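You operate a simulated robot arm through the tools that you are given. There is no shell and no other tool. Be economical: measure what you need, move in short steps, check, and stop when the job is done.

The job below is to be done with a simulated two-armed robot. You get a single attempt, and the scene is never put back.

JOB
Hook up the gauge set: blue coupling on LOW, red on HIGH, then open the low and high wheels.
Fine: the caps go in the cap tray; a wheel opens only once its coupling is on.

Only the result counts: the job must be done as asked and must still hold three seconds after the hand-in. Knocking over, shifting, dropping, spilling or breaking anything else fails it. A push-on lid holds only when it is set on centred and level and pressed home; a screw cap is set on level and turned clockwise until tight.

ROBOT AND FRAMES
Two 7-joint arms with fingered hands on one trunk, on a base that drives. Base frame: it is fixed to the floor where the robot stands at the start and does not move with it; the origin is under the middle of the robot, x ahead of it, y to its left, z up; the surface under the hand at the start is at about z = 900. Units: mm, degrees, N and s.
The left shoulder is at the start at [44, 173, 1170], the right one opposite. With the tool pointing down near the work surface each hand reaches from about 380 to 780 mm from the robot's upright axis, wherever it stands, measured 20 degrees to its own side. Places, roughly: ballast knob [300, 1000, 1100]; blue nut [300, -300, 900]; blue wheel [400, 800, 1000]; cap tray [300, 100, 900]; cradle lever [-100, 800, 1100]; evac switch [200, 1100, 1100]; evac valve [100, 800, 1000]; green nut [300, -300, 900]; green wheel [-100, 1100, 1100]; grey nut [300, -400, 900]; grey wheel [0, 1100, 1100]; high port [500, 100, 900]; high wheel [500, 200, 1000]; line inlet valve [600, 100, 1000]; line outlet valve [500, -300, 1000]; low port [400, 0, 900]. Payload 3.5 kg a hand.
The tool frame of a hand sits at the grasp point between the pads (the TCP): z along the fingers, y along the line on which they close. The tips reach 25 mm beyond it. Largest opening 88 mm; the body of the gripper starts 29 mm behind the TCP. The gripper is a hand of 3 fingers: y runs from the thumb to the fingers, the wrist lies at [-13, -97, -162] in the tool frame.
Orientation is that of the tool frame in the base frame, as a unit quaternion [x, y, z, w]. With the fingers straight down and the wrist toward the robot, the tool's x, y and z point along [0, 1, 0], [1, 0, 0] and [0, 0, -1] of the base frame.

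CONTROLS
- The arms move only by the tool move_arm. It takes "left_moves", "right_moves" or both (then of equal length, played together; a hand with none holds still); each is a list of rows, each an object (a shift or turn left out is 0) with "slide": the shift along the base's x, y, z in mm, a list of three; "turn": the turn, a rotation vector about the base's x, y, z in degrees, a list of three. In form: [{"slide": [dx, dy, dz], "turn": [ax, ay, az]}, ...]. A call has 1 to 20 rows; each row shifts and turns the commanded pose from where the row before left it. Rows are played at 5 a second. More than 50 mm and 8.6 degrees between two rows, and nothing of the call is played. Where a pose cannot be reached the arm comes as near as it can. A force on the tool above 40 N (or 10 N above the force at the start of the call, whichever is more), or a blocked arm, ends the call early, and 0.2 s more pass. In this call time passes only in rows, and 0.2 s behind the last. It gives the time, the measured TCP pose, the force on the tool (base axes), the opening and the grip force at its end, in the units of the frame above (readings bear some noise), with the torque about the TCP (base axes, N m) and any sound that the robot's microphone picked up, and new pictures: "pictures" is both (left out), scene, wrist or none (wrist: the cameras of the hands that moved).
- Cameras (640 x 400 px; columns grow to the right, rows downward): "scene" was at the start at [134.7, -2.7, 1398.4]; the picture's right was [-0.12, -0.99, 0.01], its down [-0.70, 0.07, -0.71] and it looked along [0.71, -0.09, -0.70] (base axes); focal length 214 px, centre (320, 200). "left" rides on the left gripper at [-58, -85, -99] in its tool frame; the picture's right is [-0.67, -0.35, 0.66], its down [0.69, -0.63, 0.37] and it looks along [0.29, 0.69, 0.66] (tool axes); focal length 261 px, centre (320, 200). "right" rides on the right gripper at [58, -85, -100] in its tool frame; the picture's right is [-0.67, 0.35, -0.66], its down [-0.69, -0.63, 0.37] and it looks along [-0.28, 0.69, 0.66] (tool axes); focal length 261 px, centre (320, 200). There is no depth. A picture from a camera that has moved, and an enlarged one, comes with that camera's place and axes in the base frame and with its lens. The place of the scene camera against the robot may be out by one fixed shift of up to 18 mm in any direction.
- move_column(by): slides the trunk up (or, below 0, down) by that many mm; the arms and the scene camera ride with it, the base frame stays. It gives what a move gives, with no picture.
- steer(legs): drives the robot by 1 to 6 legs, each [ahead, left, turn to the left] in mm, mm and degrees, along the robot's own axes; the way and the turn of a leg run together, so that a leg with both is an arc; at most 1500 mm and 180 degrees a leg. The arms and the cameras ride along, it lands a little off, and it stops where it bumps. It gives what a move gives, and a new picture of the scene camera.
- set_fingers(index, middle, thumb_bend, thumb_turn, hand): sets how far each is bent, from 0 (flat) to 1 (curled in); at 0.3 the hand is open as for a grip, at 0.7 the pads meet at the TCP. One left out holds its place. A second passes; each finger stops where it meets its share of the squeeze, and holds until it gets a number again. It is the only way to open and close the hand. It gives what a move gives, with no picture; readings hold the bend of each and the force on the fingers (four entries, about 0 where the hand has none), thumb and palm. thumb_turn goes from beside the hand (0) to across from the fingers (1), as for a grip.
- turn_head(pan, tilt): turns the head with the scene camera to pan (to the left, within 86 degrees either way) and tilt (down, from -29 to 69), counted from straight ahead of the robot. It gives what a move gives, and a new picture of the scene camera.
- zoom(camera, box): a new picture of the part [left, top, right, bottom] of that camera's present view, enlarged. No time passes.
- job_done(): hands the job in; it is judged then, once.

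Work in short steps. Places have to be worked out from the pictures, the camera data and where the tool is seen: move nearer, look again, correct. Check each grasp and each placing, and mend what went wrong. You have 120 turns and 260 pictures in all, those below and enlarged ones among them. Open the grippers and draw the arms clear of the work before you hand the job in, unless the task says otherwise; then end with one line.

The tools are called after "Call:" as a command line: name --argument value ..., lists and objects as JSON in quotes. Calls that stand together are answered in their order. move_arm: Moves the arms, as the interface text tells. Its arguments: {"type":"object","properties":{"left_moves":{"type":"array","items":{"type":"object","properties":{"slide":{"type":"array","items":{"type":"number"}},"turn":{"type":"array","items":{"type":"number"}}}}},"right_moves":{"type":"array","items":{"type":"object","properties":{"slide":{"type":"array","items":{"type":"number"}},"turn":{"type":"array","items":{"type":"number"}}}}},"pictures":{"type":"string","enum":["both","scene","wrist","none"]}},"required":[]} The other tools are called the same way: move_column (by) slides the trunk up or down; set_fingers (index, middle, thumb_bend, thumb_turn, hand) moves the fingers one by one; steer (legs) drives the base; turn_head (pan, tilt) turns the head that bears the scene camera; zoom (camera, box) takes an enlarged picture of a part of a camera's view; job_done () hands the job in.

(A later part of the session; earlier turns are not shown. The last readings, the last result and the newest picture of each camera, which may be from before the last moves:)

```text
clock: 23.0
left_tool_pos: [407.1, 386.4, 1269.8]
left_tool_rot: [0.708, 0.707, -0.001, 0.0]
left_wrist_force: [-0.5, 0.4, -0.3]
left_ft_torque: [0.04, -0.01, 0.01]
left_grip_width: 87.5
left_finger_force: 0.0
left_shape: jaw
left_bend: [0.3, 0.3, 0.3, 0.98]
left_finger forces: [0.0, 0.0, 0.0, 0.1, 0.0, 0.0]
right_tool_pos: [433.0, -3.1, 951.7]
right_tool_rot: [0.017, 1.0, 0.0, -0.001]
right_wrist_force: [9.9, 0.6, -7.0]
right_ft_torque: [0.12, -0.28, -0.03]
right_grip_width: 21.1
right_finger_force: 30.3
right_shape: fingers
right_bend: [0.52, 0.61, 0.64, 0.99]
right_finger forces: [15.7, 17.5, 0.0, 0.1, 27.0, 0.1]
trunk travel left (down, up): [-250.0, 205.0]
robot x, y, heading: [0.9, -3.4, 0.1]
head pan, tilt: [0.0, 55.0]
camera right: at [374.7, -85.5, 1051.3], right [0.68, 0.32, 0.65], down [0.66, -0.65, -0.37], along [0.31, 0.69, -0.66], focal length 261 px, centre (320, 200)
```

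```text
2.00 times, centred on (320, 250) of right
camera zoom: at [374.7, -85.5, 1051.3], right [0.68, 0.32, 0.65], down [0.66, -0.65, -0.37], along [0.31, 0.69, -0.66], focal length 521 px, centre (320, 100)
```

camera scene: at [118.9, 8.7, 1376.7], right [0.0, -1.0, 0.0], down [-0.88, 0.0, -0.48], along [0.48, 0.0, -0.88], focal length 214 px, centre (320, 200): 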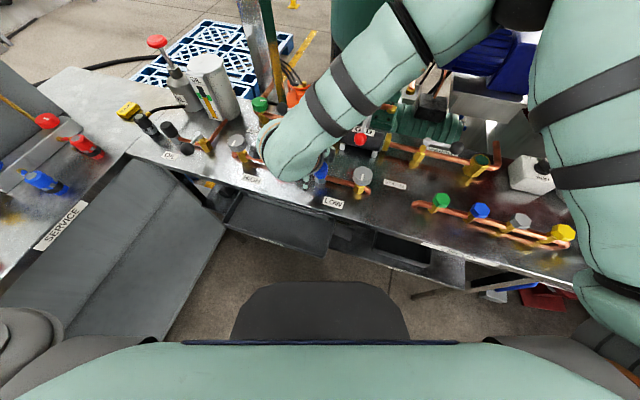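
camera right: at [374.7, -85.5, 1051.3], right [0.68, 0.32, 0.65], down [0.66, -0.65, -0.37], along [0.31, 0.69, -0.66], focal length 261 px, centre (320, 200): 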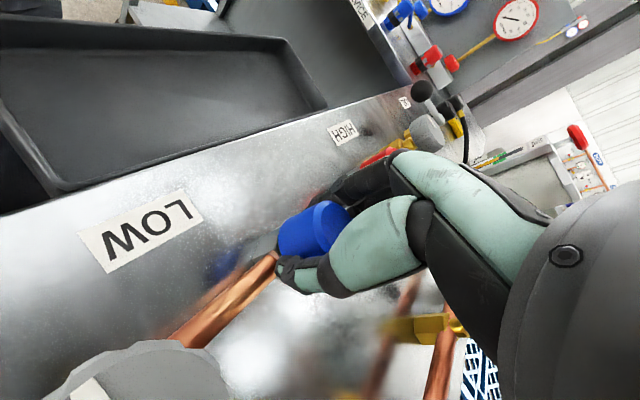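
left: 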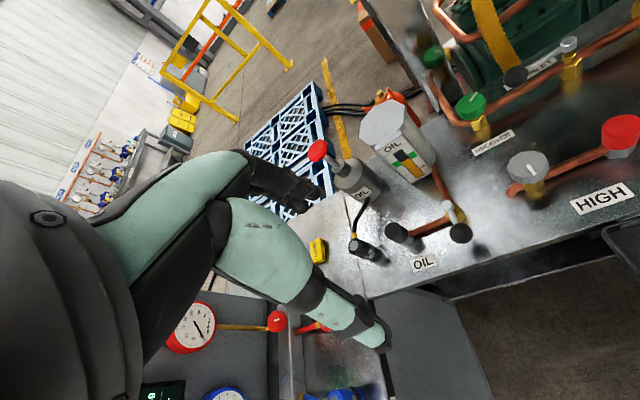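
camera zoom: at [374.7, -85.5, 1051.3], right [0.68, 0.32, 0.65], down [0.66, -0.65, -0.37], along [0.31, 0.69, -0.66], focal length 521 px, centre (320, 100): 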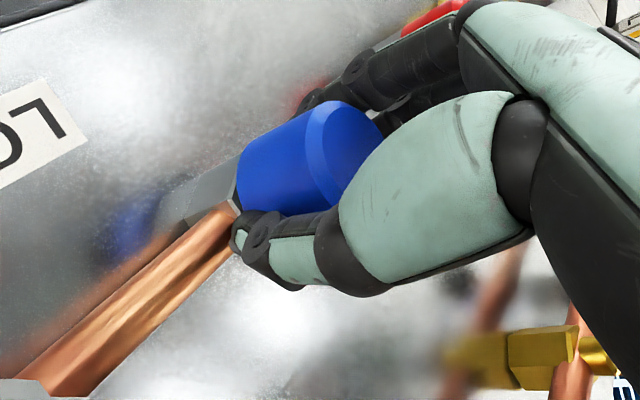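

120° done in this grip. Test-lift 8 mm.

Call:
move_arm --right_moves '[{"slide": [0, 0, 4]}, {"slide": [0, 0, 4]}]' --pictures "none"

Call:
zoom --camera "right" --box '[200, 150, 440, 350]'

```text
clock: 23.6
left_tool_pos: [406.4, 385.5, 1269.9]
left_tool_rot: [0.708, 0.707, 0.0, 0.0]
left_wrist_force: [0.6, 0.4, -0.6]
left_ft_torque: [0.02, 0.03, 0.0]
left_grip_width: 87.7
left_finger_force: 0.0
left_shape: jaw
left_bend: [0.3, 0.3, 0.3, 0.98]
left_finger forces: [0.1, 0.0, 0.0, 0.1, 0.1, 0.0]
right_tool_pos: [433.0, -2.9, 958.5]
right_tool_rot: [0.018, 1.0, 0.0, 0.0]
right_wrist_force: [3.2, -3.2, -0.8]
right_ft_torque: [-0.03, -0.06, 0.01]
right_grip_width: 21.0
right_finger_force: 29.3
right_shape: fingers
right_bend: [0.52, 0.62, 0.64, 0.99]
right_finger forces: [15.6, 13.5, 0.0, 0.0, 29.3, 0.0]
trunk travel left (down, up): [-250.0, 205.0]
robot x, y, heading: [-4.5, -0.4, -0.0]
head pan, tilt: [0.0, 55.0]
```

```text
2.00 times, centred on (320, 250) of right
camera zoom: at [373.8, -86.0, 1059.9], right [0.68, 0.33, 0.65], down [0.66, -0.65, -0.37], along [0.31, 0.68, -0.66], focal length 521 px, centre (320, 100)
```

zoom: 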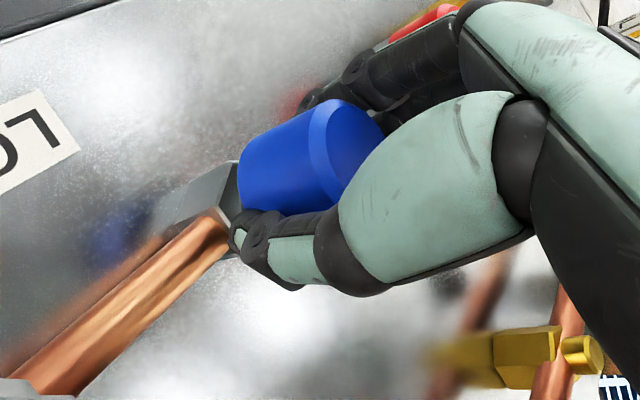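

The cap is moving up with the hand, force near zero. Lift further and look.

Call:
move_arm --right_moves '[{"slide": [0, 0, 20]}, {"slide": [0, 0, 30]}, {"slide": [0, 0, 30]}]'

```text
clock: 24.4
left_tool_pos: [405.0, 385.1, 1271.7]
left_tool_rot: [0.707, 0.707, 0.001, 0.0]
left_wrist_force: [0.8, 0.1, 0.2]
left_ft_torque: [-0.05, 0.04, 0.06]
left_grip_width: 87.8
left_finger_force: 0.1
left_shape: jaw
left_bend: [0.3, 0.3, 0.3, 0.98]
left_finger forces: [0.0, 0.0, 0.1, 0.0, 0.0, 0.1]
right_tool_pos: [431.5, -2.9, 1039.5]
right_tool_rot: [0.017, 1.0, 0.0, 0.0]
right_wrist_force: [0.9, -0.4, 0.0]
right_ft_torque: [-0.01, 0.0, -0.03]
right_grip_width: 20.9
right_finger_force: 29.1
right_shape: fingers
right_bend: [0.52, 0.62, 0.65, 0.98]
right_finger forces: [17.2, 12.4, 0.1, 0.0, 27.8, 0.0]
trunk travel left (down, up): [-250.0, 205.0]
robot x, y, heading: [-1.7, -1.0, 0.3]
head pan, tilt: [0.0, 55.0]
camera scene: at [118.5, 7.6, 1376.8], right [0.0, -1.0, 0.0], down [-0.88, 0.0, -0.48], along [0.48, 0.0, -0.88], focal length 214 px, centre (320, 200)
camera right: at [371.5, -85.0, 1140.1], right [0.68, 0.32, 0.66], down [0.66, -0.65, -0.37], along [0.31, 0.68, -0.66], focal length 261 px, centre (320, 200)
```

scene: 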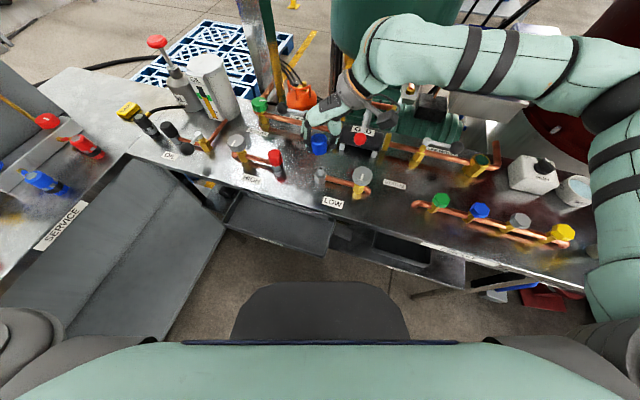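
right: 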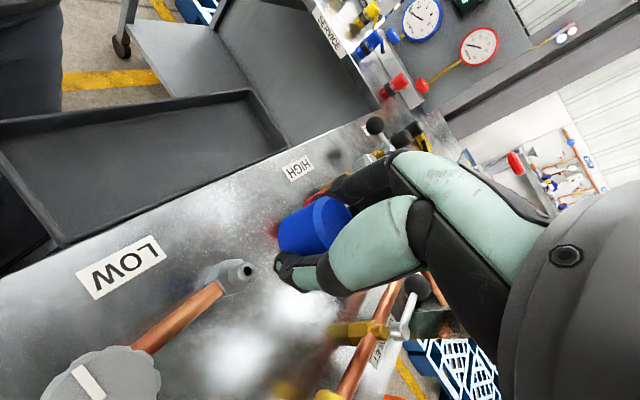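

Cap is off and held. Tray centre is about [326, 105]; I carry the cap over it, staying high.

Call:
move_arm --right_moves '[{"slide": [-34, 33, 0]}, {"slide": [-34, 33, 0]}, {"slide": [-33, 32, 0]}]'

```text
clock: 25.2
left_tool_pos: [404.3, 388.0, 1270.5]
left_tool_rot: [0.707, 0.707, 0.0, 0.001]
left_wrist_force: [-0.4, -1.0, -0.2]
left_ft_torque: [0.01, -0.01, -0.04]
left_grip_width: 87.8
left_finger_force: 0.0
left_shape: jaw
left_bend: [0.3, 0.3, 0.3, 0.98]
left_finger forces: [0.1, 0.0, 0.0, 0.0, 0.0, 0.1]
right_tool_pos: [331.1, 94.8, 1036.8]
right_tool_rot: [0.017, 1.0, -0.001, 0.0]
right_wrist_force: [-0.5, -0.7, -1.4]
right_ft_torque: [0.0, 0.01, -0.02]
right_grip_width: 21.1
right_finger_force: 29.6
right_shape: fingers
right_bend: [0.51, 0.62, 0.65, 0.98]
right_finger forces: [17.2, 12.6, 0.1, 0.0, 27.8, 0.1]
trunk travel left (down, up): [-250.0, 205.0]
robot x, y, heading: [0.3, -3.7, 0.2]
head pan, tilt: [0.0, 55.0]
camera scene: at [118.5, 8.9, 1376.8], right [0.0, -1.0, 0.0], down [-0.88, 0.0, -0.48], along [0.48, 0.0, -0.88], focal length 214 px, centre (320, 200)
camera right: at [270.9, 12.3, 1138.8], right [0.68, 0.33, 0.65], down [0.66, -0.65, -0.37], along [0.31, 0.68, -0.66], focal length 261 px, centre (320, 200)
```

scene: 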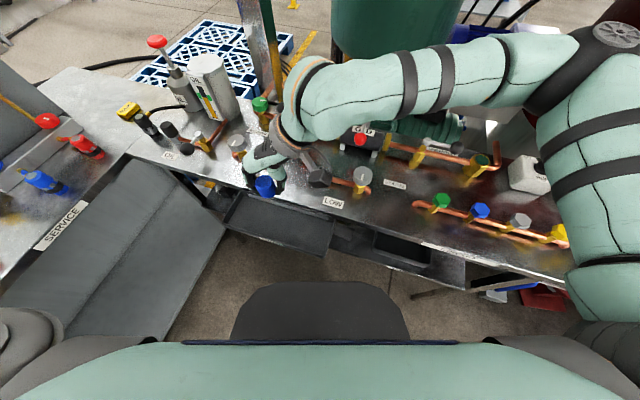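
right: 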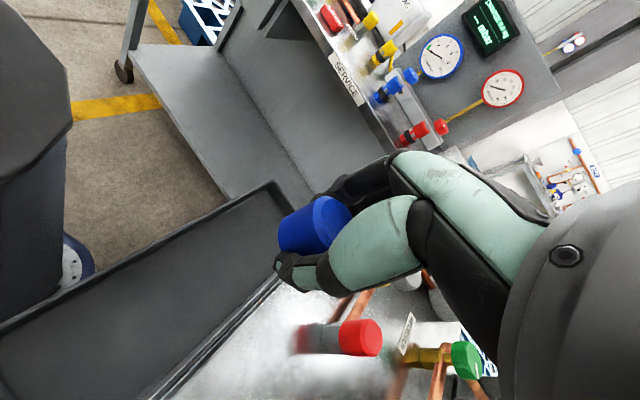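

Tray rim is about z 893, centre line x≈318 at y≈85. I move there and lower to TCP 908.

Call:
move_arm --right_moves '[{"slide": [-13, -12, -10]}, {"slide": [0, 0, -40]}, {"slide": [0, 0, -40]}, {"slide": [0, 0, -40]}]'

```text
clock: 26.2
left_tool_pos: [406.2, 385.0, 1271.5]
left_tool_rot: [0.707, 0.707, 0.0, 0.0]
left_wrist_force: [0.4, -0.7, 0.5]
left_ft_torque: [-0.01, 0.0, 0.02]
left_grip_width: 87.6
left_finger_force: 0.0
left_shape: jaw
left_bend: [0.3, 0.3, 0.3, 0.98]
left_finger forces: [0.1, 0.0, 0.0, 0.0, 0.1, 0.0]
right_tool_pos: [318.6, 81.5, 906.4]
right_tool_rot: [0.018, 1.0, 0.0, -0.001]
right_wrist_force: [0.4, -0.7, -1.0]
right_ft_torque: [-0.01, -0.01, 0.01]
right_grip_width: 21.1
right_finger_force: 28.9
right_shape: fingers
right_bend: [0.51, 0.63, 0.65, 0.98]
right_finger forces: [17.4, 12.6, 0.0, 0.1, 27.8, 0.1]
trunk travel left (down, up): [-250.0, 205.0]
robot x, y, heading: [1.8, 3.2, -0.2]
head pan, tilt: [0.0, 55.0]
camera scene: at [119.0, 7.2, 1376.7], right [0.0, -1.0, 0.0], down [-0.88, 0.0, -0.48], along [0.48, 0.0, -0.88], focal length 214 px, centre (320, 200)
camera right: at [259.4, -0.9, 1008.0], right [0.68, 0.32, 0.65], down [0.66, -0.65, -0.37], along [0.31, 0.68, -0.66], focal length 261 px, centre (320, 200)
```

scene: 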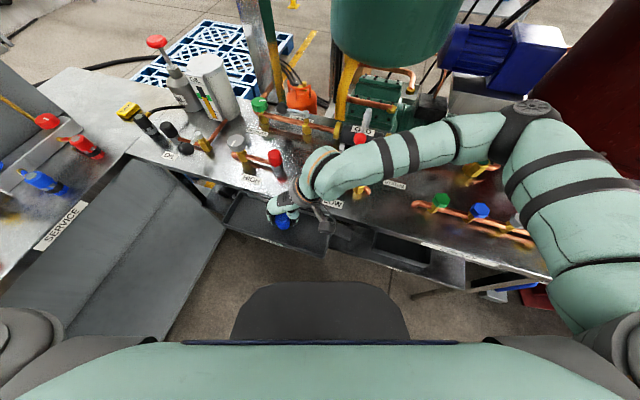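
right: 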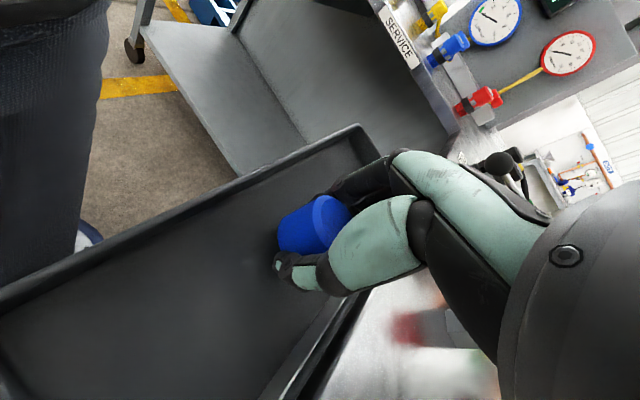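

The cap hangs in the tray above the floor. Lower in small steps until contact.

Call:
move_arm --right_moves '[{"slide": [0, 0, -4]}, {"slide": [0, 0, -4]}, {"slide": [0, 0, -3]}]' --pictures "wrist"

Call:
zoom --camera "right" --box '[200, 150, 440, 350]'

```text
clock: 27.0
left_tool_pos: [405.5, 385.5, 1271.5]
left_tool_rot: [0.707, 0.707, -0.001, 0.001]
left_wrist_force: [1.0, 0.6, 0.1]
left_ft_torque: [0.0, 0.0, -0.03]
left_grip_width: 87.4
left_finger_force: 0.0
left_shape: jaw
left_bend: [0.3, 0.3, 0.3, 0.98]
left_finger forces: [0.1, 0.0, 0.1, 0.0, 0.0, 0.0]
right_tool_pos: [318.3, 83.1, 898.2]
right_tool_rot: [0.017, 1.0, 0.0, -0.001]
right_wrist_force: [0.3, 0.2, -1.2]
right_ft_torque: [0.0, 0.01, -0.01]
right_grip_width: 21.2
right_finger_force: 29.0
right_shape: fingers
right_bend: [0.51, 0.63, 0.65, 0.98]
right_finger forces: [17.6, 12.6, 0.0, 0.0, 27.8, 0.0]
trunk travel left (down, up): [-250.0, 205.0]
robot x, y, heading: [1.1, 2.2, -0.1]
head pan, tilt: [0.0, 55.0]
camera right: at [258.9, 0.4, 999.2], right [0.68, 0.33, 0.66], down [0.66, -0.65, -0.37], along [0.31, 0.68, -0.66], focal length 261 px, centre (320, 200)
```

right: 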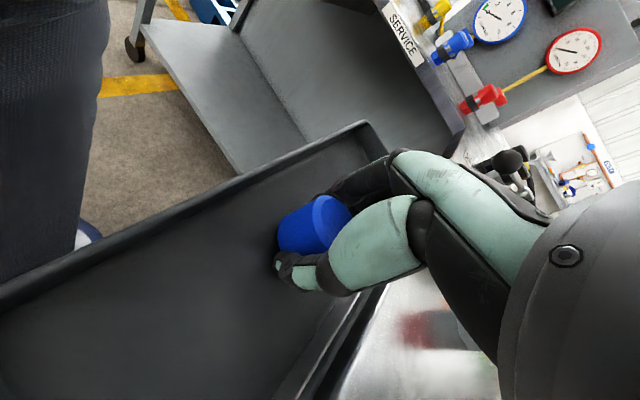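

```text
2.00 times, centred on (320, 250) of right
camera zoom: at [258.9, 0.4, 999.2], right [0.68, 0.33, 0.66], down [0.66, -0.65, -0.37], along [0.31, 0.68, -0.66], focal length 521 px, centre (320, 100)
```

zoom: 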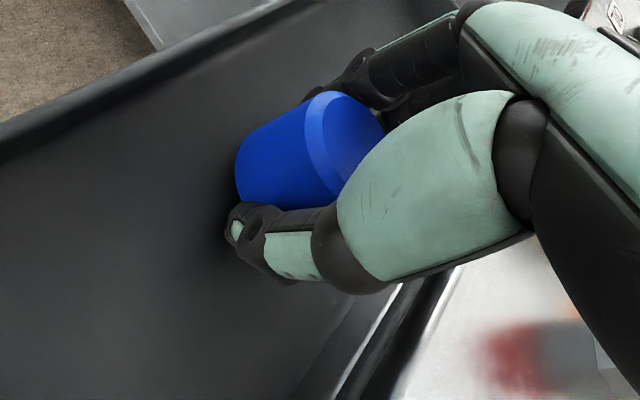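

Shadow suggests the floor is near; keep lowering.

Call:
move_arm --right_moves '[{"slide": [0, 0, -3]}, {"slide": [0, 0, -2]}, {"slide": [0, 0, -2]}]' --pictures "none"

Call:
move_arm --right_moves '[{"slide": [0, 0, -2]}, {"slide": [0, 0, -2]}]' --pictures "none"

Call:
zoom --camera "right" --box '[200, 150, 440, 350]'

```text
clock: 27.7
left_tool_pos: [403.7, 386.1, 1272.3]
left_tool_rot: [0.706, 0.708, 0.0, 0.002]
left_wrist_force: [0.8, 0.5, -0.7]
left_ft_torque: [0.03, 0.03, 0.0]
left_grip_width: 87.8
left_finger_force: 0.0
left_shape: jaw
left_bend: [0.3, 0.3, 0.3, 0.98]
left_finger forces: [0.0, 0.0, 0.0, 0.0, 0.0, 0.0]
right_tool_pos: [317.5, 83.8, 897.3]
right_tool_rot: [0.017, 1.0, 0.006, -0.001]
right_wrist_force: [-2.6, -4.1, 18.8]
right_ft_torque: [0.34, 0.27, 0.07]
right_grip_width: 20.5
right_finger_force: 41.5
right_shape: fingers
right_bend: [0.51, 0.63, 0.65, 0.97]
right_finger forces: [41.1, 11.6, 0.0, 0.0, 31.1, 0.0]
trunk travel left (down, up): [-250.0, 205.0]
robot x, y, heading: [-1.2, 1.0, -0.2]
head pan, tilt: [0.0, 55.0]
stopped in row 3 (right hand): the force on the tool passed its limit at 44 N (the readings are from after the stop); the commanded pose is now the measured one
```

```text
clock: 28.2
left_tool_pos: [406.1, 384.6, 1271.6]
left_tool_rot: [0.707, 0.707, 0.0, 0.0]
left_wrist_force: [1.1, -1.3, -0.1]
left_ft_torque: [0.0, 0.0, 0.01]
left_grip_width: 87.7
left_finger_force: 0.1
left_shape: jaw
left_bend: [0.3, 0.3, 0.3, 0.98]
left_finger forces: [0.1, 0.0, 0.0, 0.1, 0.0, 0.1]
right_tool_pos: [318.7, 86.9, 898.1]
right_tool_rot: [0.016, 1.0, 0.01, 0.001]
right_wrist_force: [-4.1, -6.0, 22.4]
right_ft_torque: [0.35, 0.27, 0.16]
right_grip_width: 21.1
right_finger_force: 44.2
right_shape: fingers
right_bend: [0.51, 0.63, 0.65, 0.97]
right_finger forces: [44.7, 10.9, 0.0, 0.0, 31.7, 0.0]
trunk travel left (down, up): [-250.0, 205.0]
robot x, y, heading: [-1.3, -2.3, 0.1]
head pan, tilt: [0.0, 55.0]
stopped in row 2 (right hand): the force on the tool passed its limit at 44 N (the readings are from after the stop); the commanded pose is now the measured one
```

```text
2.00 times, centred on (320, 250) of right
camera zoom: at [258.9, 1.3, 995.7], right [0.68, 0.31, 0.66], down [0.66, -0.65, -0.38], along [0.31, 0.7, -0.65], focal length 521 px, centre (320, 100)
```

zoom: 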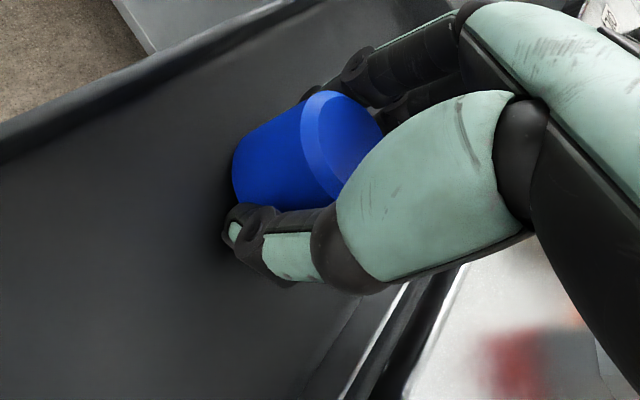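

Touched the floor. Rise 3 mm and open.

Call:
move_arm --right_moves '[{"slide": [0, -2, 3]}]' --pictures "none"

Call:
set_fingers --hand "right" --index 0.35 --middle 0.35 --thumb_bend 0.4

Call:
zoom --camera "right" --box '[200, 150, 440, 350]'

```text
clock: 28.6
left_tool_pos: [406.4, 385.9, 1270.2]
left_tool_rot: [0.707, 0.707, -0.001, 0.0]
left_wrist_force: [-0.1, 0.9, -1.0]
left_ft_torque: [0.0, 0.0, 0.0]
left_grip_width: 87.7
left_finger_force: 0.0
left_shape: jaw
left_bend: [0.3, 0.3, 0.3, 0.98]
left_finger forces: [0.1, 0.0, 0.0, 0.0, 0.1, 0.1]
right_tool_pos: [319.4, 83.1, 897.0]
right_tool_rot: [0.017, 1.0, 0.005, 0.001]
right_wrist_force: [-0.6, 0.6, 1.4]
right_ft_torque: [0.01, 0.05, 0.05]
right_grip_width: 21.3
right_finger_force: 29.4
right_shape: fingers
right_bend: [0.51, 0.63, 0.66, 0.97]
right_finger forces: [17.1, 13.3, 0.2, 0.1, 27.6, 0.0]
trunk travel left (down, up): [-250.0, 205.0]
robot x, y, heading: [2.3, 0.3, 0.2]
head pan, tilt: [0.0, 55.0]
```

```text
clock: 29.6
left_tool_pos: [405.6, 387.4, 1270.7]
left_tool_rot: [0.708, 0.707, 0.001, 0.001]
left_wrist_force: [-0.8, 0.0, 0.2]
left_ft_torque: [0.03, 0.01, 0.01]
left_grip_width: 87.9
left_finger_force: 0.1
left_shape: jaw
left_bend: [0.3, 0.3, 0.3, 0.98]
left_finger forces: [0.1, 0.1, 0.0, 0.0, 0.1, 0.0]
right_tool_pos: [319.8, 84.7, 898.6]
right_tool_rot: [0.018, 1.0, 0.006, 0.001]
right_wrist_force: [0.0, -0.3, 0.2]
right_ft_torque: [0.0, 0.0, -0.03]
right_grip_width: 68.2
right_finger_force: 0.0
right_shape: fingers
right_bend: [0.35, 0.35, 0.4, 0.99]
right_finger forces: [0.0, 0.0, 0.1, 0.0, 0.1, 0.0]
trunk travel left (down, up): [-250.0, 205.0]
robot x, y, heading: [-2.9, -0.1, 0.3]
head pan, tilt: [0.0, 55.0]
```

```text
2.00 times, centred on (320, 250) of right
camera zoom: at [260.4, -0.3, 997.6], right [0.68, 0.32, 0.66], down [0.66, -0.65, -0.37], along [0.31, 0.69, -0.65], focal length 521 px, centre (320, 100)
```

zoom: 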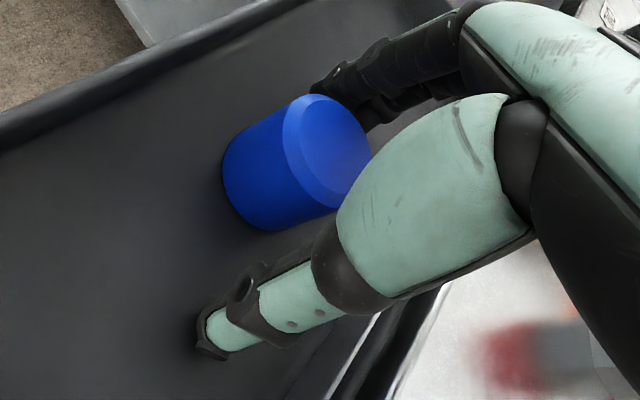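

The blue cap stands upright in the tray. I rise, move toward the red cap and rotate the hand back, stopping above it for a look.

Call:
move_arm --right_moves '[{"slide": [0, 0, 40], "turn": [-0.7, 0, 0]}, {"slide": [0, 0, 45]}, {"slide": [0, 0, 45]}, {"slide": [10, 2, 0], "turn": [0, 0, -8]}, {"slide": [12, 2, 0], "turn": [0, 0, -8]}, {"slide": [12, 2, 0], "turn": [0, 0, -8]}, {"slide": [12, 2, 0], "turn": [0, 0, -8]}, {"slide": [12, 2, 0], "turn": [0, 0, -8]}, {"slide": [12, 2, 0], "turn": [0, 0, -8]}, {"slide": [12, 2, 0], "turn": [0, 0, -8]}, {"slide": [12, 2, 0], "turn": [0, 0, -8]}, {"slide": [12, 3, 0], "turn": [0, 0, -8]}, {"slide": [12, 3, 0], "turn": [0, 0, -8]}, {"slide": [12, 3, 0], "turn": [0, 0, -8]}, {"slide": [12, 3, 0], "turn": [0, 0, -8]}, {"slide": [6, 2, 0], "turn": [0, 0, -8]}, {"slide": [0, 0, 0], "turn": [0, 0, -8]}, {"turn": [0, 0, -8]}]'

Call:
zoom --camera "right" --box '[200, 150, 440, 350]'

Call:
zoom --camera "scene" --box '[200, 120, 390, 240]'

```text
clock: 33.4
left_tool_pos: [406.4, 386.4, 1271.2]
left_tool_rot: [0.707, 0.707, 0.001, 0.001]
left_wrist_force: [0.6, 0.6, -0.5]
left_ft_torque: [0.01, -0.02, -0.02]
left_grip_width: 87.9
left_finger_force: 0.0
left_shape: jaw
left_bend: [0.3, 0.3, 0.3, 0.98]
left_finger forces: [0.0, 0.0, 0.0, 0.0, 0.0, 0.0]
right_tool_pos: [467.8, 114.9, 1028.1]
right_tool_rot: [0.876, 0.483, -0.001, 0.001]
right_wrist_force: [-0.4, 0.3, -0.7]
right_ft_torque: [0.02, 0.04, -0.03]
right_grip_width: 68.4
right_finger_force: 0.0
right_shape: fingers
right_bend: [0.35, 0.35, 0.4, 0.99]
right_finger forces: [0.0, 0.0, 0.1, 0.0, 0.1, 0.0]
trunk travel left (down, up): [-250.0, 205.0]
robot x, y, heading: [0.4, -1.4, 0.0]
head pan, tilt: [0.0, 55.0]
camera scene: at [118.7, 8.2, 1376.8], right [0.0, -1.0, 0.0], down [-0.88, 0.0, -0.48], along [0.48, 0.0, -0.88], focal length 214 px, centre (320, 200)
camera right: at [427.7, 210.2, 1128.5], right [-0.06, -0.75, 0.66], down [-0.9, -0.25, -0.36], along [0.44, -0.61, -0.66], focal length 261 px, centre (320, 200)
```

scene: 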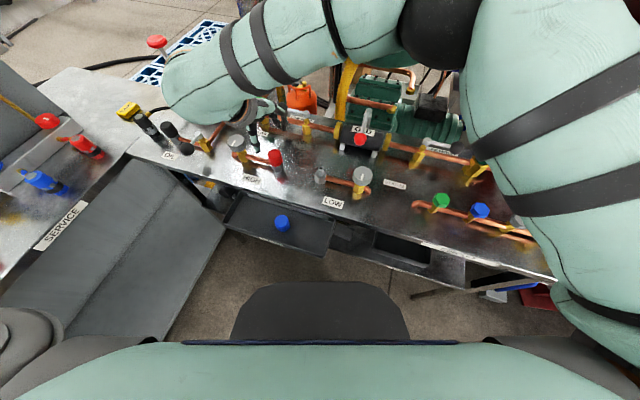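
right: 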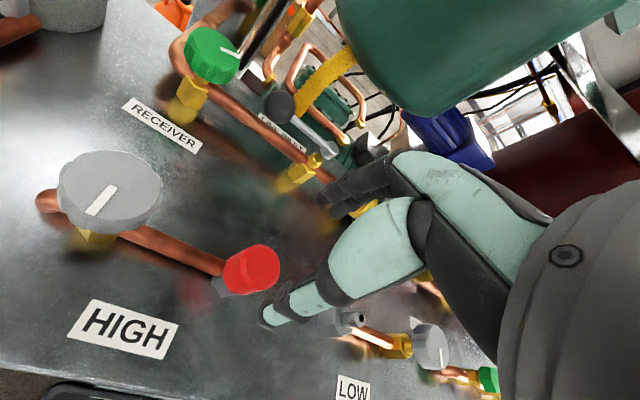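

```text
2.00 times, centred on (320, 250) of right
camera zoom: at [427.7, 210.2, 1128.5], right [-0.06, -0.75, 0.66], down [-0.9, -0.25, -0.36], along [0.44, -0.61, -0.66], focal length 521 px, centre (320, 100)
```

zoom: 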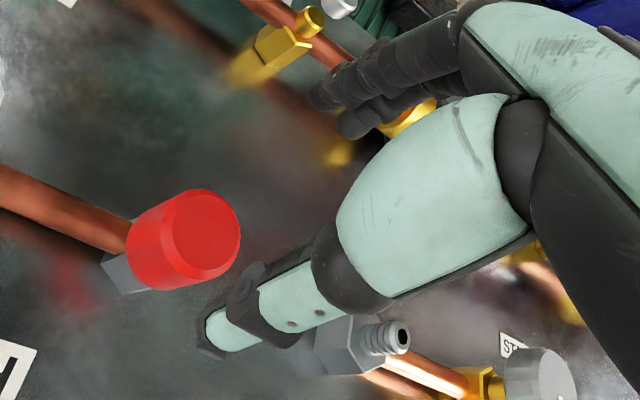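

```text
3.33 times, centred on (295, 180) of scene
camera zoom: at [118.7, 8.2, 1376.8], right [0.0, -1.0, 0.0], down [-0.88, 0.0, -0.48], along [0.48, 0.0, -0.88], focal length 715 px, centre (403, 267)
```

zoom: 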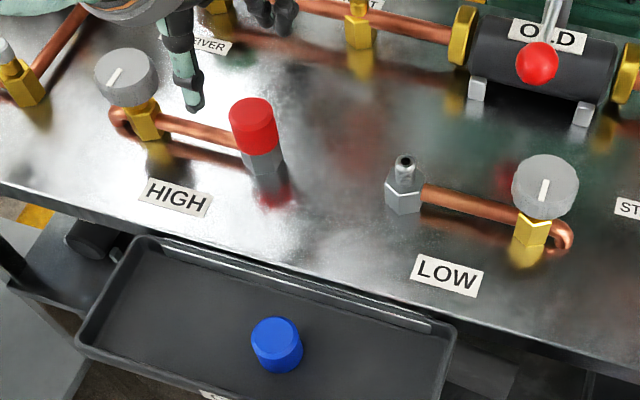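

Red cap axis triangulates to about [469, 115], top z≈959. LOW's stub shows cleanly. I descend to z 945.

Call:
move_arm --right_moves '[{"slide": [1, 0, -40]}, {"slide": [0, 0, -25]}, {"slide": [0, 0, -18]}]' --pictures "wrist"

Call:
zoom --camera "right" --box '[200, 150, 440, 350]'

Call:
zoom --camera "scene" --box '[200, 120, 390, 240]'

```text
clock: 34.2
left_tool_pos: [405.4, 386.2, 1271.4]
left_tool_rot: [0.706, 0.708, 0.0, 0.001]
left_wrist_force: [-0.2, -0.7, 0.2]
left_ft_torque: [-0.04, -0.01, 0.03]
left_grip_width: 87.7
left_finger_force: 0.1
left_shape: jaw
left_bend: [0.3, 0.3, 0.3, 0.98]
left_finger forces: [0.0, 0.0, 0.1, 0.0, 0.0, 0.0]
right_tool_pos: [465.8, 113.3, 944.9]
right_tool_rot: [0.875, 0.485, -0.001, 0.001]
right_wrist_force: [0.4, 0.6, 0.1]
right_ft_torque: [0.03, 0.02, -0.01]
right_grip_width: 68.6
right_finger_force: 0.1
right_shape: fingers
right_bend: [0.35, 0.35, 0.4, 0.99]
right_finger forces: [0.1, 0.0, 0.1, 0.0, 0.0, 0.0]
trunk travel left (down, up): [-250.0, 205.0]
robot x, y, heading: [-1.9, -1.4, 0.0]
head pan, tilt: [0.0, 55.0]
camera right: at [427.2, 208.9, 1044.5], right [-0.06, -0.75, 0.66], down [-0.9, -0.25, -0.36], along [0.44, -0.61, -0.66], focal length 261 px, centre (320, 200)
```

right: 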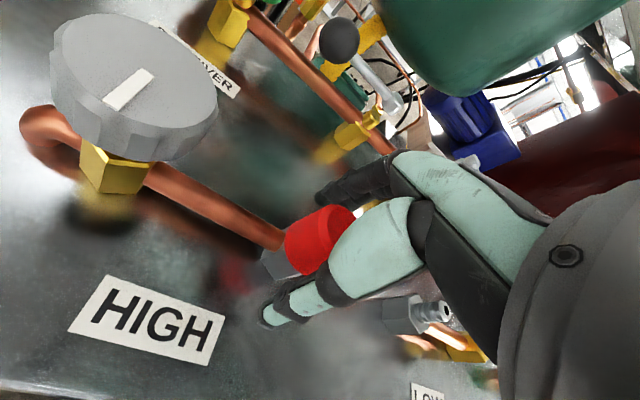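

```text
2.00 times, centred on (320, 250) of right
camera zoom: at [427.2, 208.9, 1044.5], right [-0.06, -0.75, 0.66], down [-0.9, -0.25, -0.36], along [0.44, -0.61, -0.66], focal length 521 px, centre (320, 100)
```

zoom: 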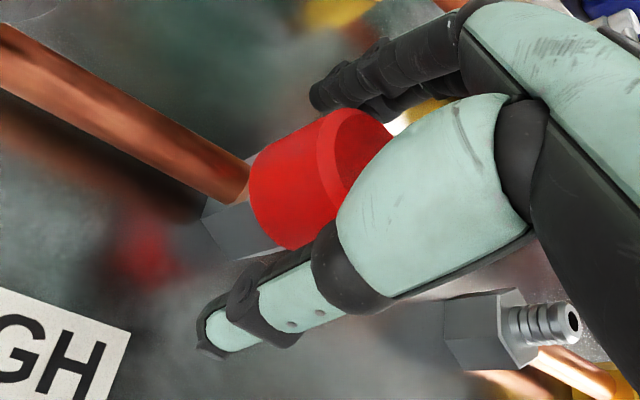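

```text
3.33 times, centred on (295, 180) of scene
camera zoom: at [118.9, 7.4, 1376.7], right [0.0, -1.0, 0.0], down [-0.88, 0.0, -0.48], along [0.48, 0.0, -0.88], focal length 715 px, centre (403, 267)
```

zoom: 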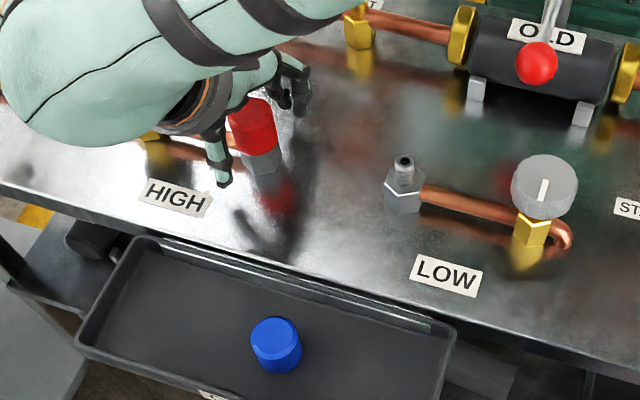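

Alignment matches that of the good blue grip. Grip firmly and turn ccw 56°.

Call:
set_fingers --hand "right" --index 1 --middle 1 --thumb_bend 1 --thumb_turn 1

Call:
move_arm --right_moves '[{"turn": [0, 0, 8]}, {"turn": [0, 0, 8]}, {"turn": [0, 0, 8]}, {"turn": [0, 0, 8]}, {"slide": [0, 0, 0.3], "turn": [0, 0, 8]}, {"slide": [0, 0, 0.3], "turn": [0, 0, 8]}, {"slide": [0, 0, 0.3], "turn": [0, 0, 8]}]' --pictures "wrist"

Call:
zoom --camera "right" --box '[200, 150, 440, 350]'

```text
clock: 35.2
left_tool_pos: [405.7, 386.2, 1272.6]
left_tool_rot: [0.707, 0.707, 0.0, 0.0]
left_wrist_force: [-0.4, -0.4, 0.0]
left_ft_torque: [-0.02, -0.01, -0.03]
left_grip_width: 87.6
left_finger_force: 0.1
left_shape: jaw
left_bend: [0.3, 0.3, 0.3, 0.98]
left_finger forces: [0.0, 0.0, 0.0, 0.0, 0.0, 0.0]
right_tool_pos: [467.1, 113.5, 943.9]
right_tool_rot: [0.874, 0.485, -0.002, 0.001]
right_wrist_force: [-2.6, -4.5, -12.4]
right_ft_torque: [-0.19, -0.05, 0.06]
right_grip_width: 21.4
right_finger_force: 27.9
right_shape: fingers
right_bend: [0.55, 0.6, 0.62, 1.0]
right_finger forces: [13.1, 15.0, 0.0, 0.0, 27.9, 0.1]
trunk travel left (down, up): [-250.0, 205.0]
robot x, y, heading: [1.7, 1.6, -0.2]
head pan, tilt: [0.0, 55.0]
```

```text
clock: 36.8
left_tool_pos: [407.4, 384.2, 1272.3]
left_tool_rot: [0.707, 0.708, 0.001, -0.001]
left_wrist_force: [0.6, 0.8, -0.6]
left_ft_torque: [-0.02, 0.01, 0.01]
left_grip_width: 87.7
left_finger_force: 0.0
left_shape: jaw
left_bend: [0.3, 0.3, 0.3, 0.98]
left_finger forces: [0.1, 0.0, 0.1, 0.0, 0.0, 0.0]
right_tool_pos: [471.8, 112.0, 945.6]
right_tool_rot: [0.543, 0.84, 0.001, 0.002]
right_wrist_force: [2.3, -13.2, -5.5]
right_ft_torque: [-0.31, -0.04, -0.28]
right_grip_width: 15.1
right_finger_force: 32.1
right_shape: fingers
right_bend: [0.57, 0.64, 0.68, 0.92]
right_finger forces: [13.4, 21.0, 0.0, 0.1, 30.1, 0.1]
trunk travel left (down, up): [-250.0, 205.0]
robot x, y, heading: [-3.1, 0.1, -0.3]
head pan, tilt: [0.0, 55.0]
camera right: at [370.9, 130.6, 1046.5], right [0.59, -0.47, 0.66], down [-0.29, -0.88, -0.37], along [0.75, 0.02, -0.66], focal length 261 px, centre (320, 200)
```

right: 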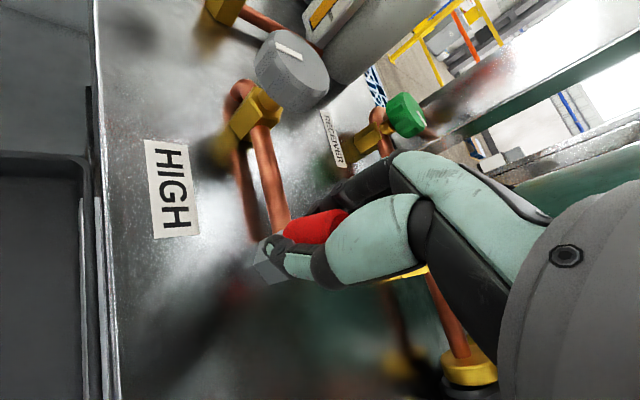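

```text
2.00 times, centred on (320, 250) of right
camera zoom: at [370.9, 130.6, 1046.5], right [0.59, -0.47, 0.66], down [-0.29, -0.88, -0.37], along [0.75, 0.02, -0.66], focal length 521 px, centre (320, 100)
```

zoom: 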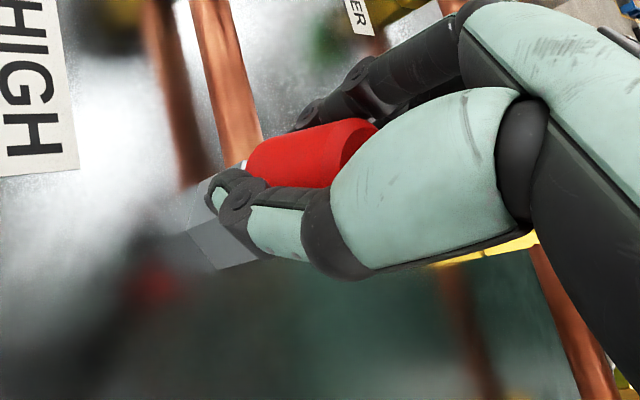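

The grip went off-centre (width 15). I open and look at the cap's place relative to the hand.

Call:
set_fingers --hand "right" --index 0.3 --middle 0.3 --thumb_bend 0.3 --thumb_turn 1

Call:
zoom --camera "right" --box '[200, 150, 440, 350]'

Call:
zoom --camera "scene" --box '[200, 120, 390, 240]'

```text
clock: 37.8
left_tool_pos: [405.1, 386.1, 1271.4]
left_tool_rot: [0.708, 0.706, 0.0, 0.0]
left_wrist_force: [-0.3, 0.9, -0.3]
left_ft_torque: [0.0, -0.01, 0.0]
left_grip_width: 87.7
left_finger_force: 0.1
left_shape: jaw
left_bend: [0.3, 0.3, 0.3, 0.98]
left_finger forces: [0.0, 0.0, 0.0, 0.1, 0.0, 0.0]
right_tool_pos: [468.2, 113.3, 945.6]
right_tool_rot: [0.545, 0.839, 0.0, 0.0]
right_wrist_force: [-0.6, -0.7, -0.2]
right_ft_torque: [0.0, -0.01, -0.02]
right_grip_width: 84.3
right_finger_force: 0.1
right_shape: fingers
right_bend: [0.3, 0.3, 0.3, 0.98]
right_finger forces: [0.0, 0.0, 0.0, 0.0, 0.0, 0.1]
trunk travel left (down, up): [-250.0, 205.0]
robot x, y, heading: [0.9, -3.6, 0.0]
head pan, tilt: [0.0, 55.0]
```

```text
2.00 times, centred on (320, 250) of right
camera zoom: at [369.3, 132.9, 1046.0], right [0.59, -0.47, 0.66], down [-0.3, -0.88, -0.36], along [0.75, 0.02, -0.66], focal length 521 px, centre (320, 100)
```

zoom: 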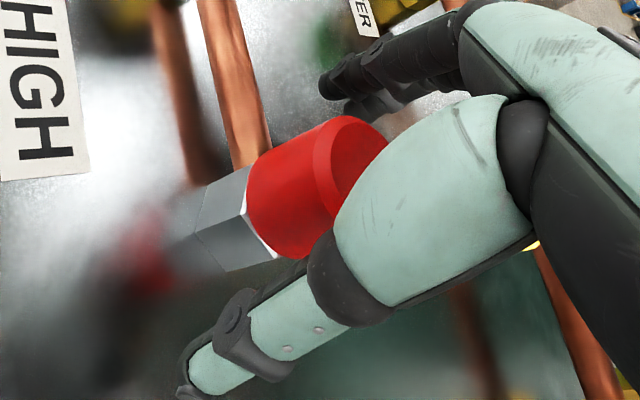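

```text
3.33 times, centred on (295, 180) of scene
camera zoom: at [119.0, 7.6, 1376.7], right [0.0, -1.0, 0.0], down [-0.88, 0.0, -0.48], along [0.48, 0.0, -0.88], focal length 715 px, centre (403, 267)
```

zoom: 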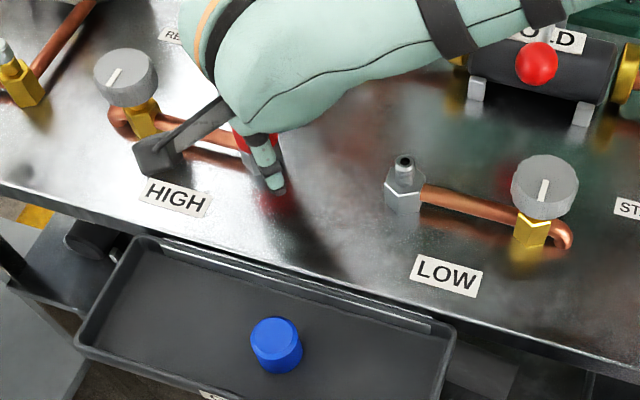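

The cap has risen slightly (bright ring). I nudge +4 mm in x to centre, re-grip here and turn on 64°.

Call:
move_arm --right_moves '[{"slide": [4, 0.5, 1]}]' --pictures "none"

Call:
set_fingers --hand "right" --index 1 --middle 1 --thumb_bend 1 --thumb_turn 1

Call:
move_arm --right_moves '[{"slide": [0, 0, 0.3], "turn": [0, 0, 8]}, {"slide": [0, 0, 0.3], "turn": [0, 0, 8]}, {"slide": [0, 0, 0.3], "turn": [0, 0, 8]}, {"slide": [0, 0, 0.3], "turn": [0, 0, 8]}]' --pictures "none"

Call:
zoom --camera "right" --box '[200, 150, 440, 350]'

```text
clock: 38.2
left_tool_pos: [405.8, 384.9, 1270.1]
left_tool_rot: [0.707, 0.707, 0.0, 0.001]
left_wrist_force: [0.5, 0.6, 1.0]
left_ft_torque: [0.0, -0.02, -0.03]
left_grip_width: 87.9
left_finger_force: 0.1
left_shape: jaw
left_bend: [0.3, 0.3, 0.3, 0.98]
left_finger forces: [0.0, 0.0, 0.0, 0.0, 0.1, 0.1]
right_tool_pos: [471.7, 113.6, 946.7]
right_tool_rot: [0.545, 0.838, 0.0, 0.002]
right_wrist_force: [0.2, 0.0, -0.2]
right_ft_torque: [-0.04, 0.02, -0.01]
right_grip_width: 84.5
right_finger_force: 0.0
right_shape: fingers
right_bend: [0.3, 0.3, 0.3, 0.98]
right_finger forces: [0.0, 0.0, 0.0, 0.0, 0.1, 0.1]
trunk travel left (down, up): [-250.0, 205.0]
robot x, y, heading: [1.9, 1.9, 0.1]
head pan, tilt: [0.0, 55.0]
```

```text
clock: 39.2
left_tool_pos: [407.0, 384.7, 1271.2]
left_tool_rot: [0.707, 0.707, 0.0, 0.0]
left_wrist_force: [-0.1, 0.2, -0.9]
left_ft_torque: [0.01, -0.01, 0.0]
left_grip_width: 87.7
left_finger_force: 0.1
left_shape: jaw
left_bend: [0.3, 0.3, 0.3, 0.98]
left_finger forces: [0.1, 0.0, 0.1, 0.0, 0.0, 0.0]
right_tool_pos: [474.3, 112.6, 945.5]
right_tool_rot: [0.544, 0.839, -0.001, 0.001]
right_wrist_force: [-1.2, -4.1, -7.9]
right_ft_torque: [-0.06, -0.05, 0.0]
right_grip_width: 21.8
right_finger_force: 26.8
right_shape: fingers
right_bend: [0.72, 0.64, 0.58, 1.0]
right_finger forces: [12.9, 12.5, 0.0, 0.1, 28.0, 0.1]
trunk travel left (down, up): [-250.0, 205.0]
robot x, y, heading: [-3.2, -1.1, 0.2]
head pan, tilt: [0.0, 55.0]
```

```text
clock: 40.2
left_tool_pos: [408.8, 385.4, 1271.4]
left_tool_rot: [0.707, 0.707, 0.0, -0.002]
left_wrist_force: [-0.5, -0.4, 0.0]
left_ft_torque: [-0.01, 0.01, -0.01]
left_grip_width: 87.9
left_finger_force: 0.1
left_shape: jaw
left_bend: [0.3, 0.3, 0.3, 0.98]
left_finger forces: [0.1, 0.0, 0.0, 0.0, 0.1, 0.0]
right_tool_pos: [474.8, 113.8, 948.8]
right_tool_rot: [0.292, 0.956, 0.0, 0.001]
right_wrist_force: [10.9, -7.8, -3.5]
right_ft_torque: [-0.16, -0.23, -0.21]
right_grip_width: 20.1
right_finger_force: 31.4
right_shape: fingers
right_bend: [0.72, 0.72, 0.62, 0.94]
right_finger forces: [16.5, 20.4, 0.0, 0.0, 26.2, 0.0]
trunk travel left (down, up): [-250.0, 205.0]
robot x, y, heading: [-1.8, -0.7, 0.1]
head pan, tilt: [0.0, 55.0]
```

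```text
2.00 times, centred on (320, 250) of right
camera zoom: at [381.7, 75.0, 1047.5], right [0.75, -0.09, 0.66], down [0.22, -0.9, -0.37], along [0.63, 0.42, -0.66], focal length 521 px, centre (320, 100)
```

zoom: 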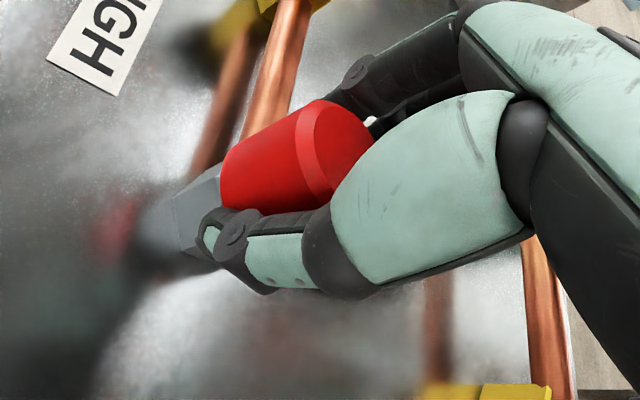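

Continue the turn 32° more.

Call:
move_arm --right_moves '[{"slide": [1, -1, 0.3], "turn": [0, 0, 8]}, {"slide": [1, -1, 0.3], "turn": [0, 0, 8]}, {"slide": [0, 0, 0.3], "turn": [0, 0, 8]}, {"slide": [0, 0, 0.3], "turn": [0, 0, 8]}]' --pictures "none"

Call:
zoom --camera "right" --box '[200, 150, 440, 350]'

```text
clock: 41.2
left_tool_pos: [405.8, 387.4, 1271.8]
left_tool_rot: [0.708, 0.707, -0.001, 0.001]
left_wrist_force: [-0.5, 0.4, -0.4]
left_ft_torque: [0.03, -0.01, 0.01]
left_grip_width: 87.6
left_finger_force: 0.0
left_shape: jaw
left_bend: [0.3, 0.3, 0.3, 0.98]
left_finger forces: [0.1, 0.0, 0.0, 0.1, 0.0, 0.0]
right_tool_pos: [475.8, 114.2, 950.8]
right_tool_rot: [0.017, 1.0, 0.002, 0.001]
right_wrist_force: [9.2, 9.6, 7.6]
right_ft_torque: [0.26, -0.09, -0.25]
right_grip_width: 15.1
right_finger_force: 36.1
right_shape: fingers
right_bend: [0.72, 0.74, 0.66, 0.95]
right_finger forces: [32.3, 15.0, 0.1, 0.0, 25.5, 0.0]
trunk travel left (down, up): [-250.0, 205.0]
robot x, y, heading: [-4.0, 0.4, -0.1]
head pan, tilt: [0.0, 55.0]
```

```text
2.00 times, centred on (320, 250) of right
camera zoom: at [416.0, 31.4, 1050.5], right [0.68, 0.32, 0.66], down [0.67, -0.65, -0.37], along [0.31, 0.69, -0.66], focal length 521 px, centre (320, 100)
```

zoom: 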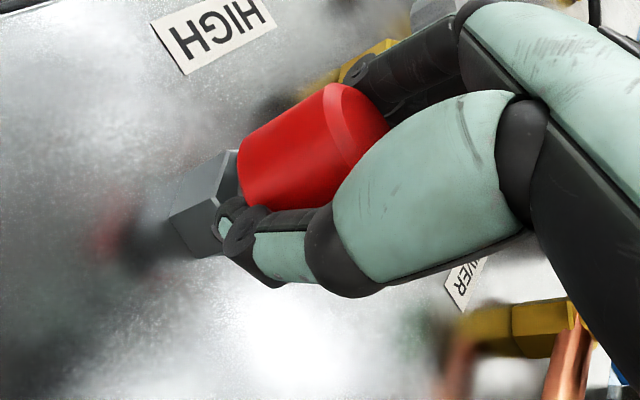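

The cap seems loose but the grip slid to its side. Gently lift to test.

Call:
move_arm --right_moves '[{"slide": [0, 0, 4]}, {"slide": [0, 0, 4]}]' --pictures "none"

Call:
zoom --camera "right" --box '[200, 150, 440, 350]'

```text
clock: 41.8
left_tool_pos: [406.4, 389.1, 1270.5]
left_tool_rot: [0.707, 0.707, 0.0, 0.001]
left_wrist_force: [0.8, 0.0, -0.1]
left_ft_torque: [0.03, 0.0, 0.0]
left_grip_width: 87.9
left_finger_force: 0.1
left_shape: jaw
left_bend: [0.3, 0.3, 0.3, 0.98]
left_finger forces: [0.1, 0.1, 0.1, 0.0, 0.0, 0.1]
right_tool_pos: [474.5, 113.5, 958.3]
right_tool_rot: [0.017, 1.0, -0.001, 0.001]
right_wrist_force: [1.2, 9.3, -3.4]
right_ft_torque: [0.07, -0.01, -0.04]
right_grip_width: 11.3
right_finger_force: 30.2
right_shape: fingers
right_bend: [0.73, 0.74, 0.68, 0.97]
right_finger forces: [22.4, 12.7, 0.0, 0.0, 24.4, 0.1]
trunk travel left (down, up): [-250.0, 205.0]
robot x, y, heading: [-1.6, 3.1, 0.1]
head pan, tilt: [0.0, 55.0]
```

```text
2.00 times, centred on (320, 250) of right
camera zoom: at [415.6, 31.7, 1057.7], right [0.68, 0.33, 0.66], down [0.67, -0.65, -0.36], along [0.31, 0.68, -0.66], focal length 521 px, centre (320, 100)
```

zoom: 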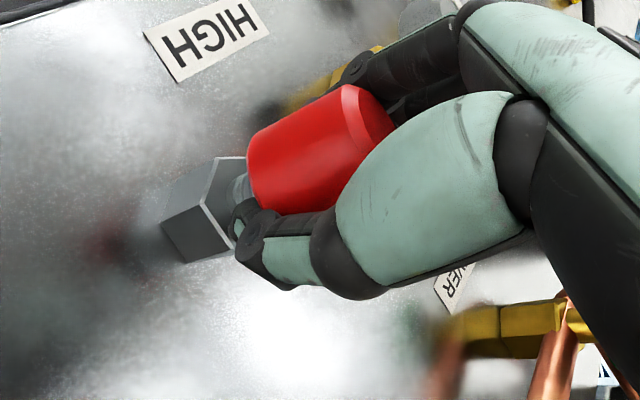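

The cap is off its thread but pinched near its edge. I set it back down on the stub and re-grip centred.

Call:
move_arm --right_moves '[{"slide": [0, 0, -4]}, {"slide": [0, 0, -4]}]' --pictures "none"

Call:
set_fingers --hand "right" --index 0.4 --middle 0.4 --thumb_bend 0.4 --thumb_turn 1

Call:
zoom --camera "right" --box '[200, 150, 440, 350]'

Call:
zoom --camera "scene" --box '[200, 120, 390, 240]'

```text
clock: 42.4
left_tool_pos: [403.4, 388.6, 1270.7]
left_tool_rot: [0.707, 0.707, 0.0, 0.001]
left_wrist_force: [-0.4, 0.1, -0.3]
left_ft_torque: [0.01, 0.0, 0.01]
left_grip_width: 87.5
left_finger_force: 0.0
left_shape: jaw
left_bend: [0.3, 0.3, 0.3, 0.98]
left_finger forces: [0.0, 0.1, 0.0, 0.1, 0.1, 0.0]
right_tool_pos: [474.4, 113.3, 951.3]
right_tool_rot: [0.017, 1.0, 0.002, 0.002]
right_wrist_force: [3.3, 12.4, 12.4]
right_ft_torque: [0.32, 0.06, -0.07]
right_grip_width: 10.6
right_finger_force: 34.0
right_shape: fingers
right_bend: [0.73, 0.74, 0.69, 0.98]
right_finger forces: [31.4, 13.5, 0.1, 0.1, 23.1, 0.0]
trunk travel left (down, up): [-250.0, 205.0]
robot x, y, heading: [2.8, 2.4, 0.2]
head pan, tilt: [0.0, 55.0]
```

```text
clock: 43.4
left_tool_pos: [406.3, 385.5, 1270.0]
left_tool_rot: [0.707, 0.707, 0.0, 0.0]
left_wrist_force: [-0.1, -0.2, 0.0]
left_ft_torque: [-0.03, -0.02, 0.0]
left_grip_width: 87.5
left_finger_force: 0.0
left_shape: jaw
left_bend: [0.3, 0.3, 0.3, 0.98]
left_finger forces: [0.0, 0.0, 0.0, 0.1, 0.1, 0.1]
right_tool_pos: [476.2, 112.1, 949.0]
right_tool_rot: [0.017, 1.0, 0.001, 0.001]
right_wrist_force: [0.0, 0.8, -0.3]
right_ft_torque: [0.01, -0.04, 0.01]
right_grip_width: 62.8
right_finger_force: 0.1
right_shape: fingers
right_bend: [0.4, 0.4, 0.4, 0.99]
right_finger forces: [0.0, 0.0, 0.0, 0.0, 0.1, 0.0]
trunk travel left (down, up): [-250.0, 205.0]
robot x, y, heading: [2.7, -0.0, 0.3]
head pan, tilt: [0.0, 55.0]
```

```text
2.00 times, centred on (320, 250) of right
camera zoom: at [416.0, 29.2, 1049.5], right [0.68, 0.32, 0.66], down [0.66, -0.65, -0.36], along [0.31, 0.68, -0.66], focal length 521 px, centre (320, 100)
```

zoom: 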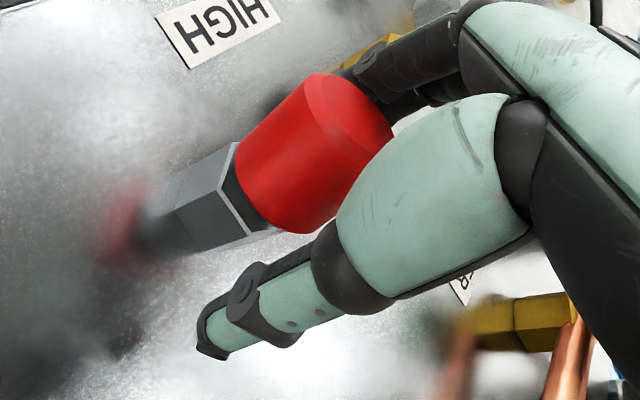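

```text
3.33 times, centred on (295, 180) of scene
camera zoom: at [119.3, 7.4, 1376.7], right [0.0, -1.0, 0.0], down [-0.88, 0.0, -0.48], along [0.48, 0.0, -0.88], focal length 715 px, centre (403, 267)
```

zoom: 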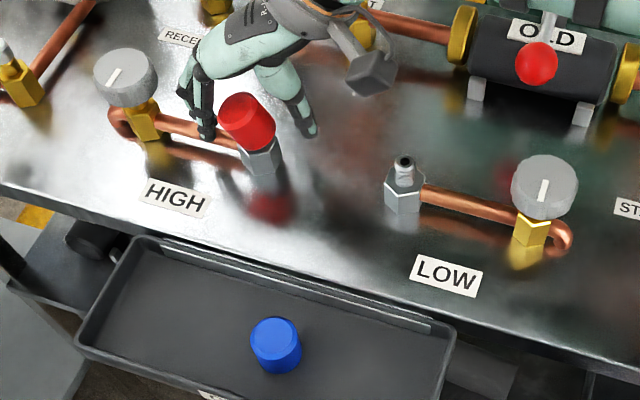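

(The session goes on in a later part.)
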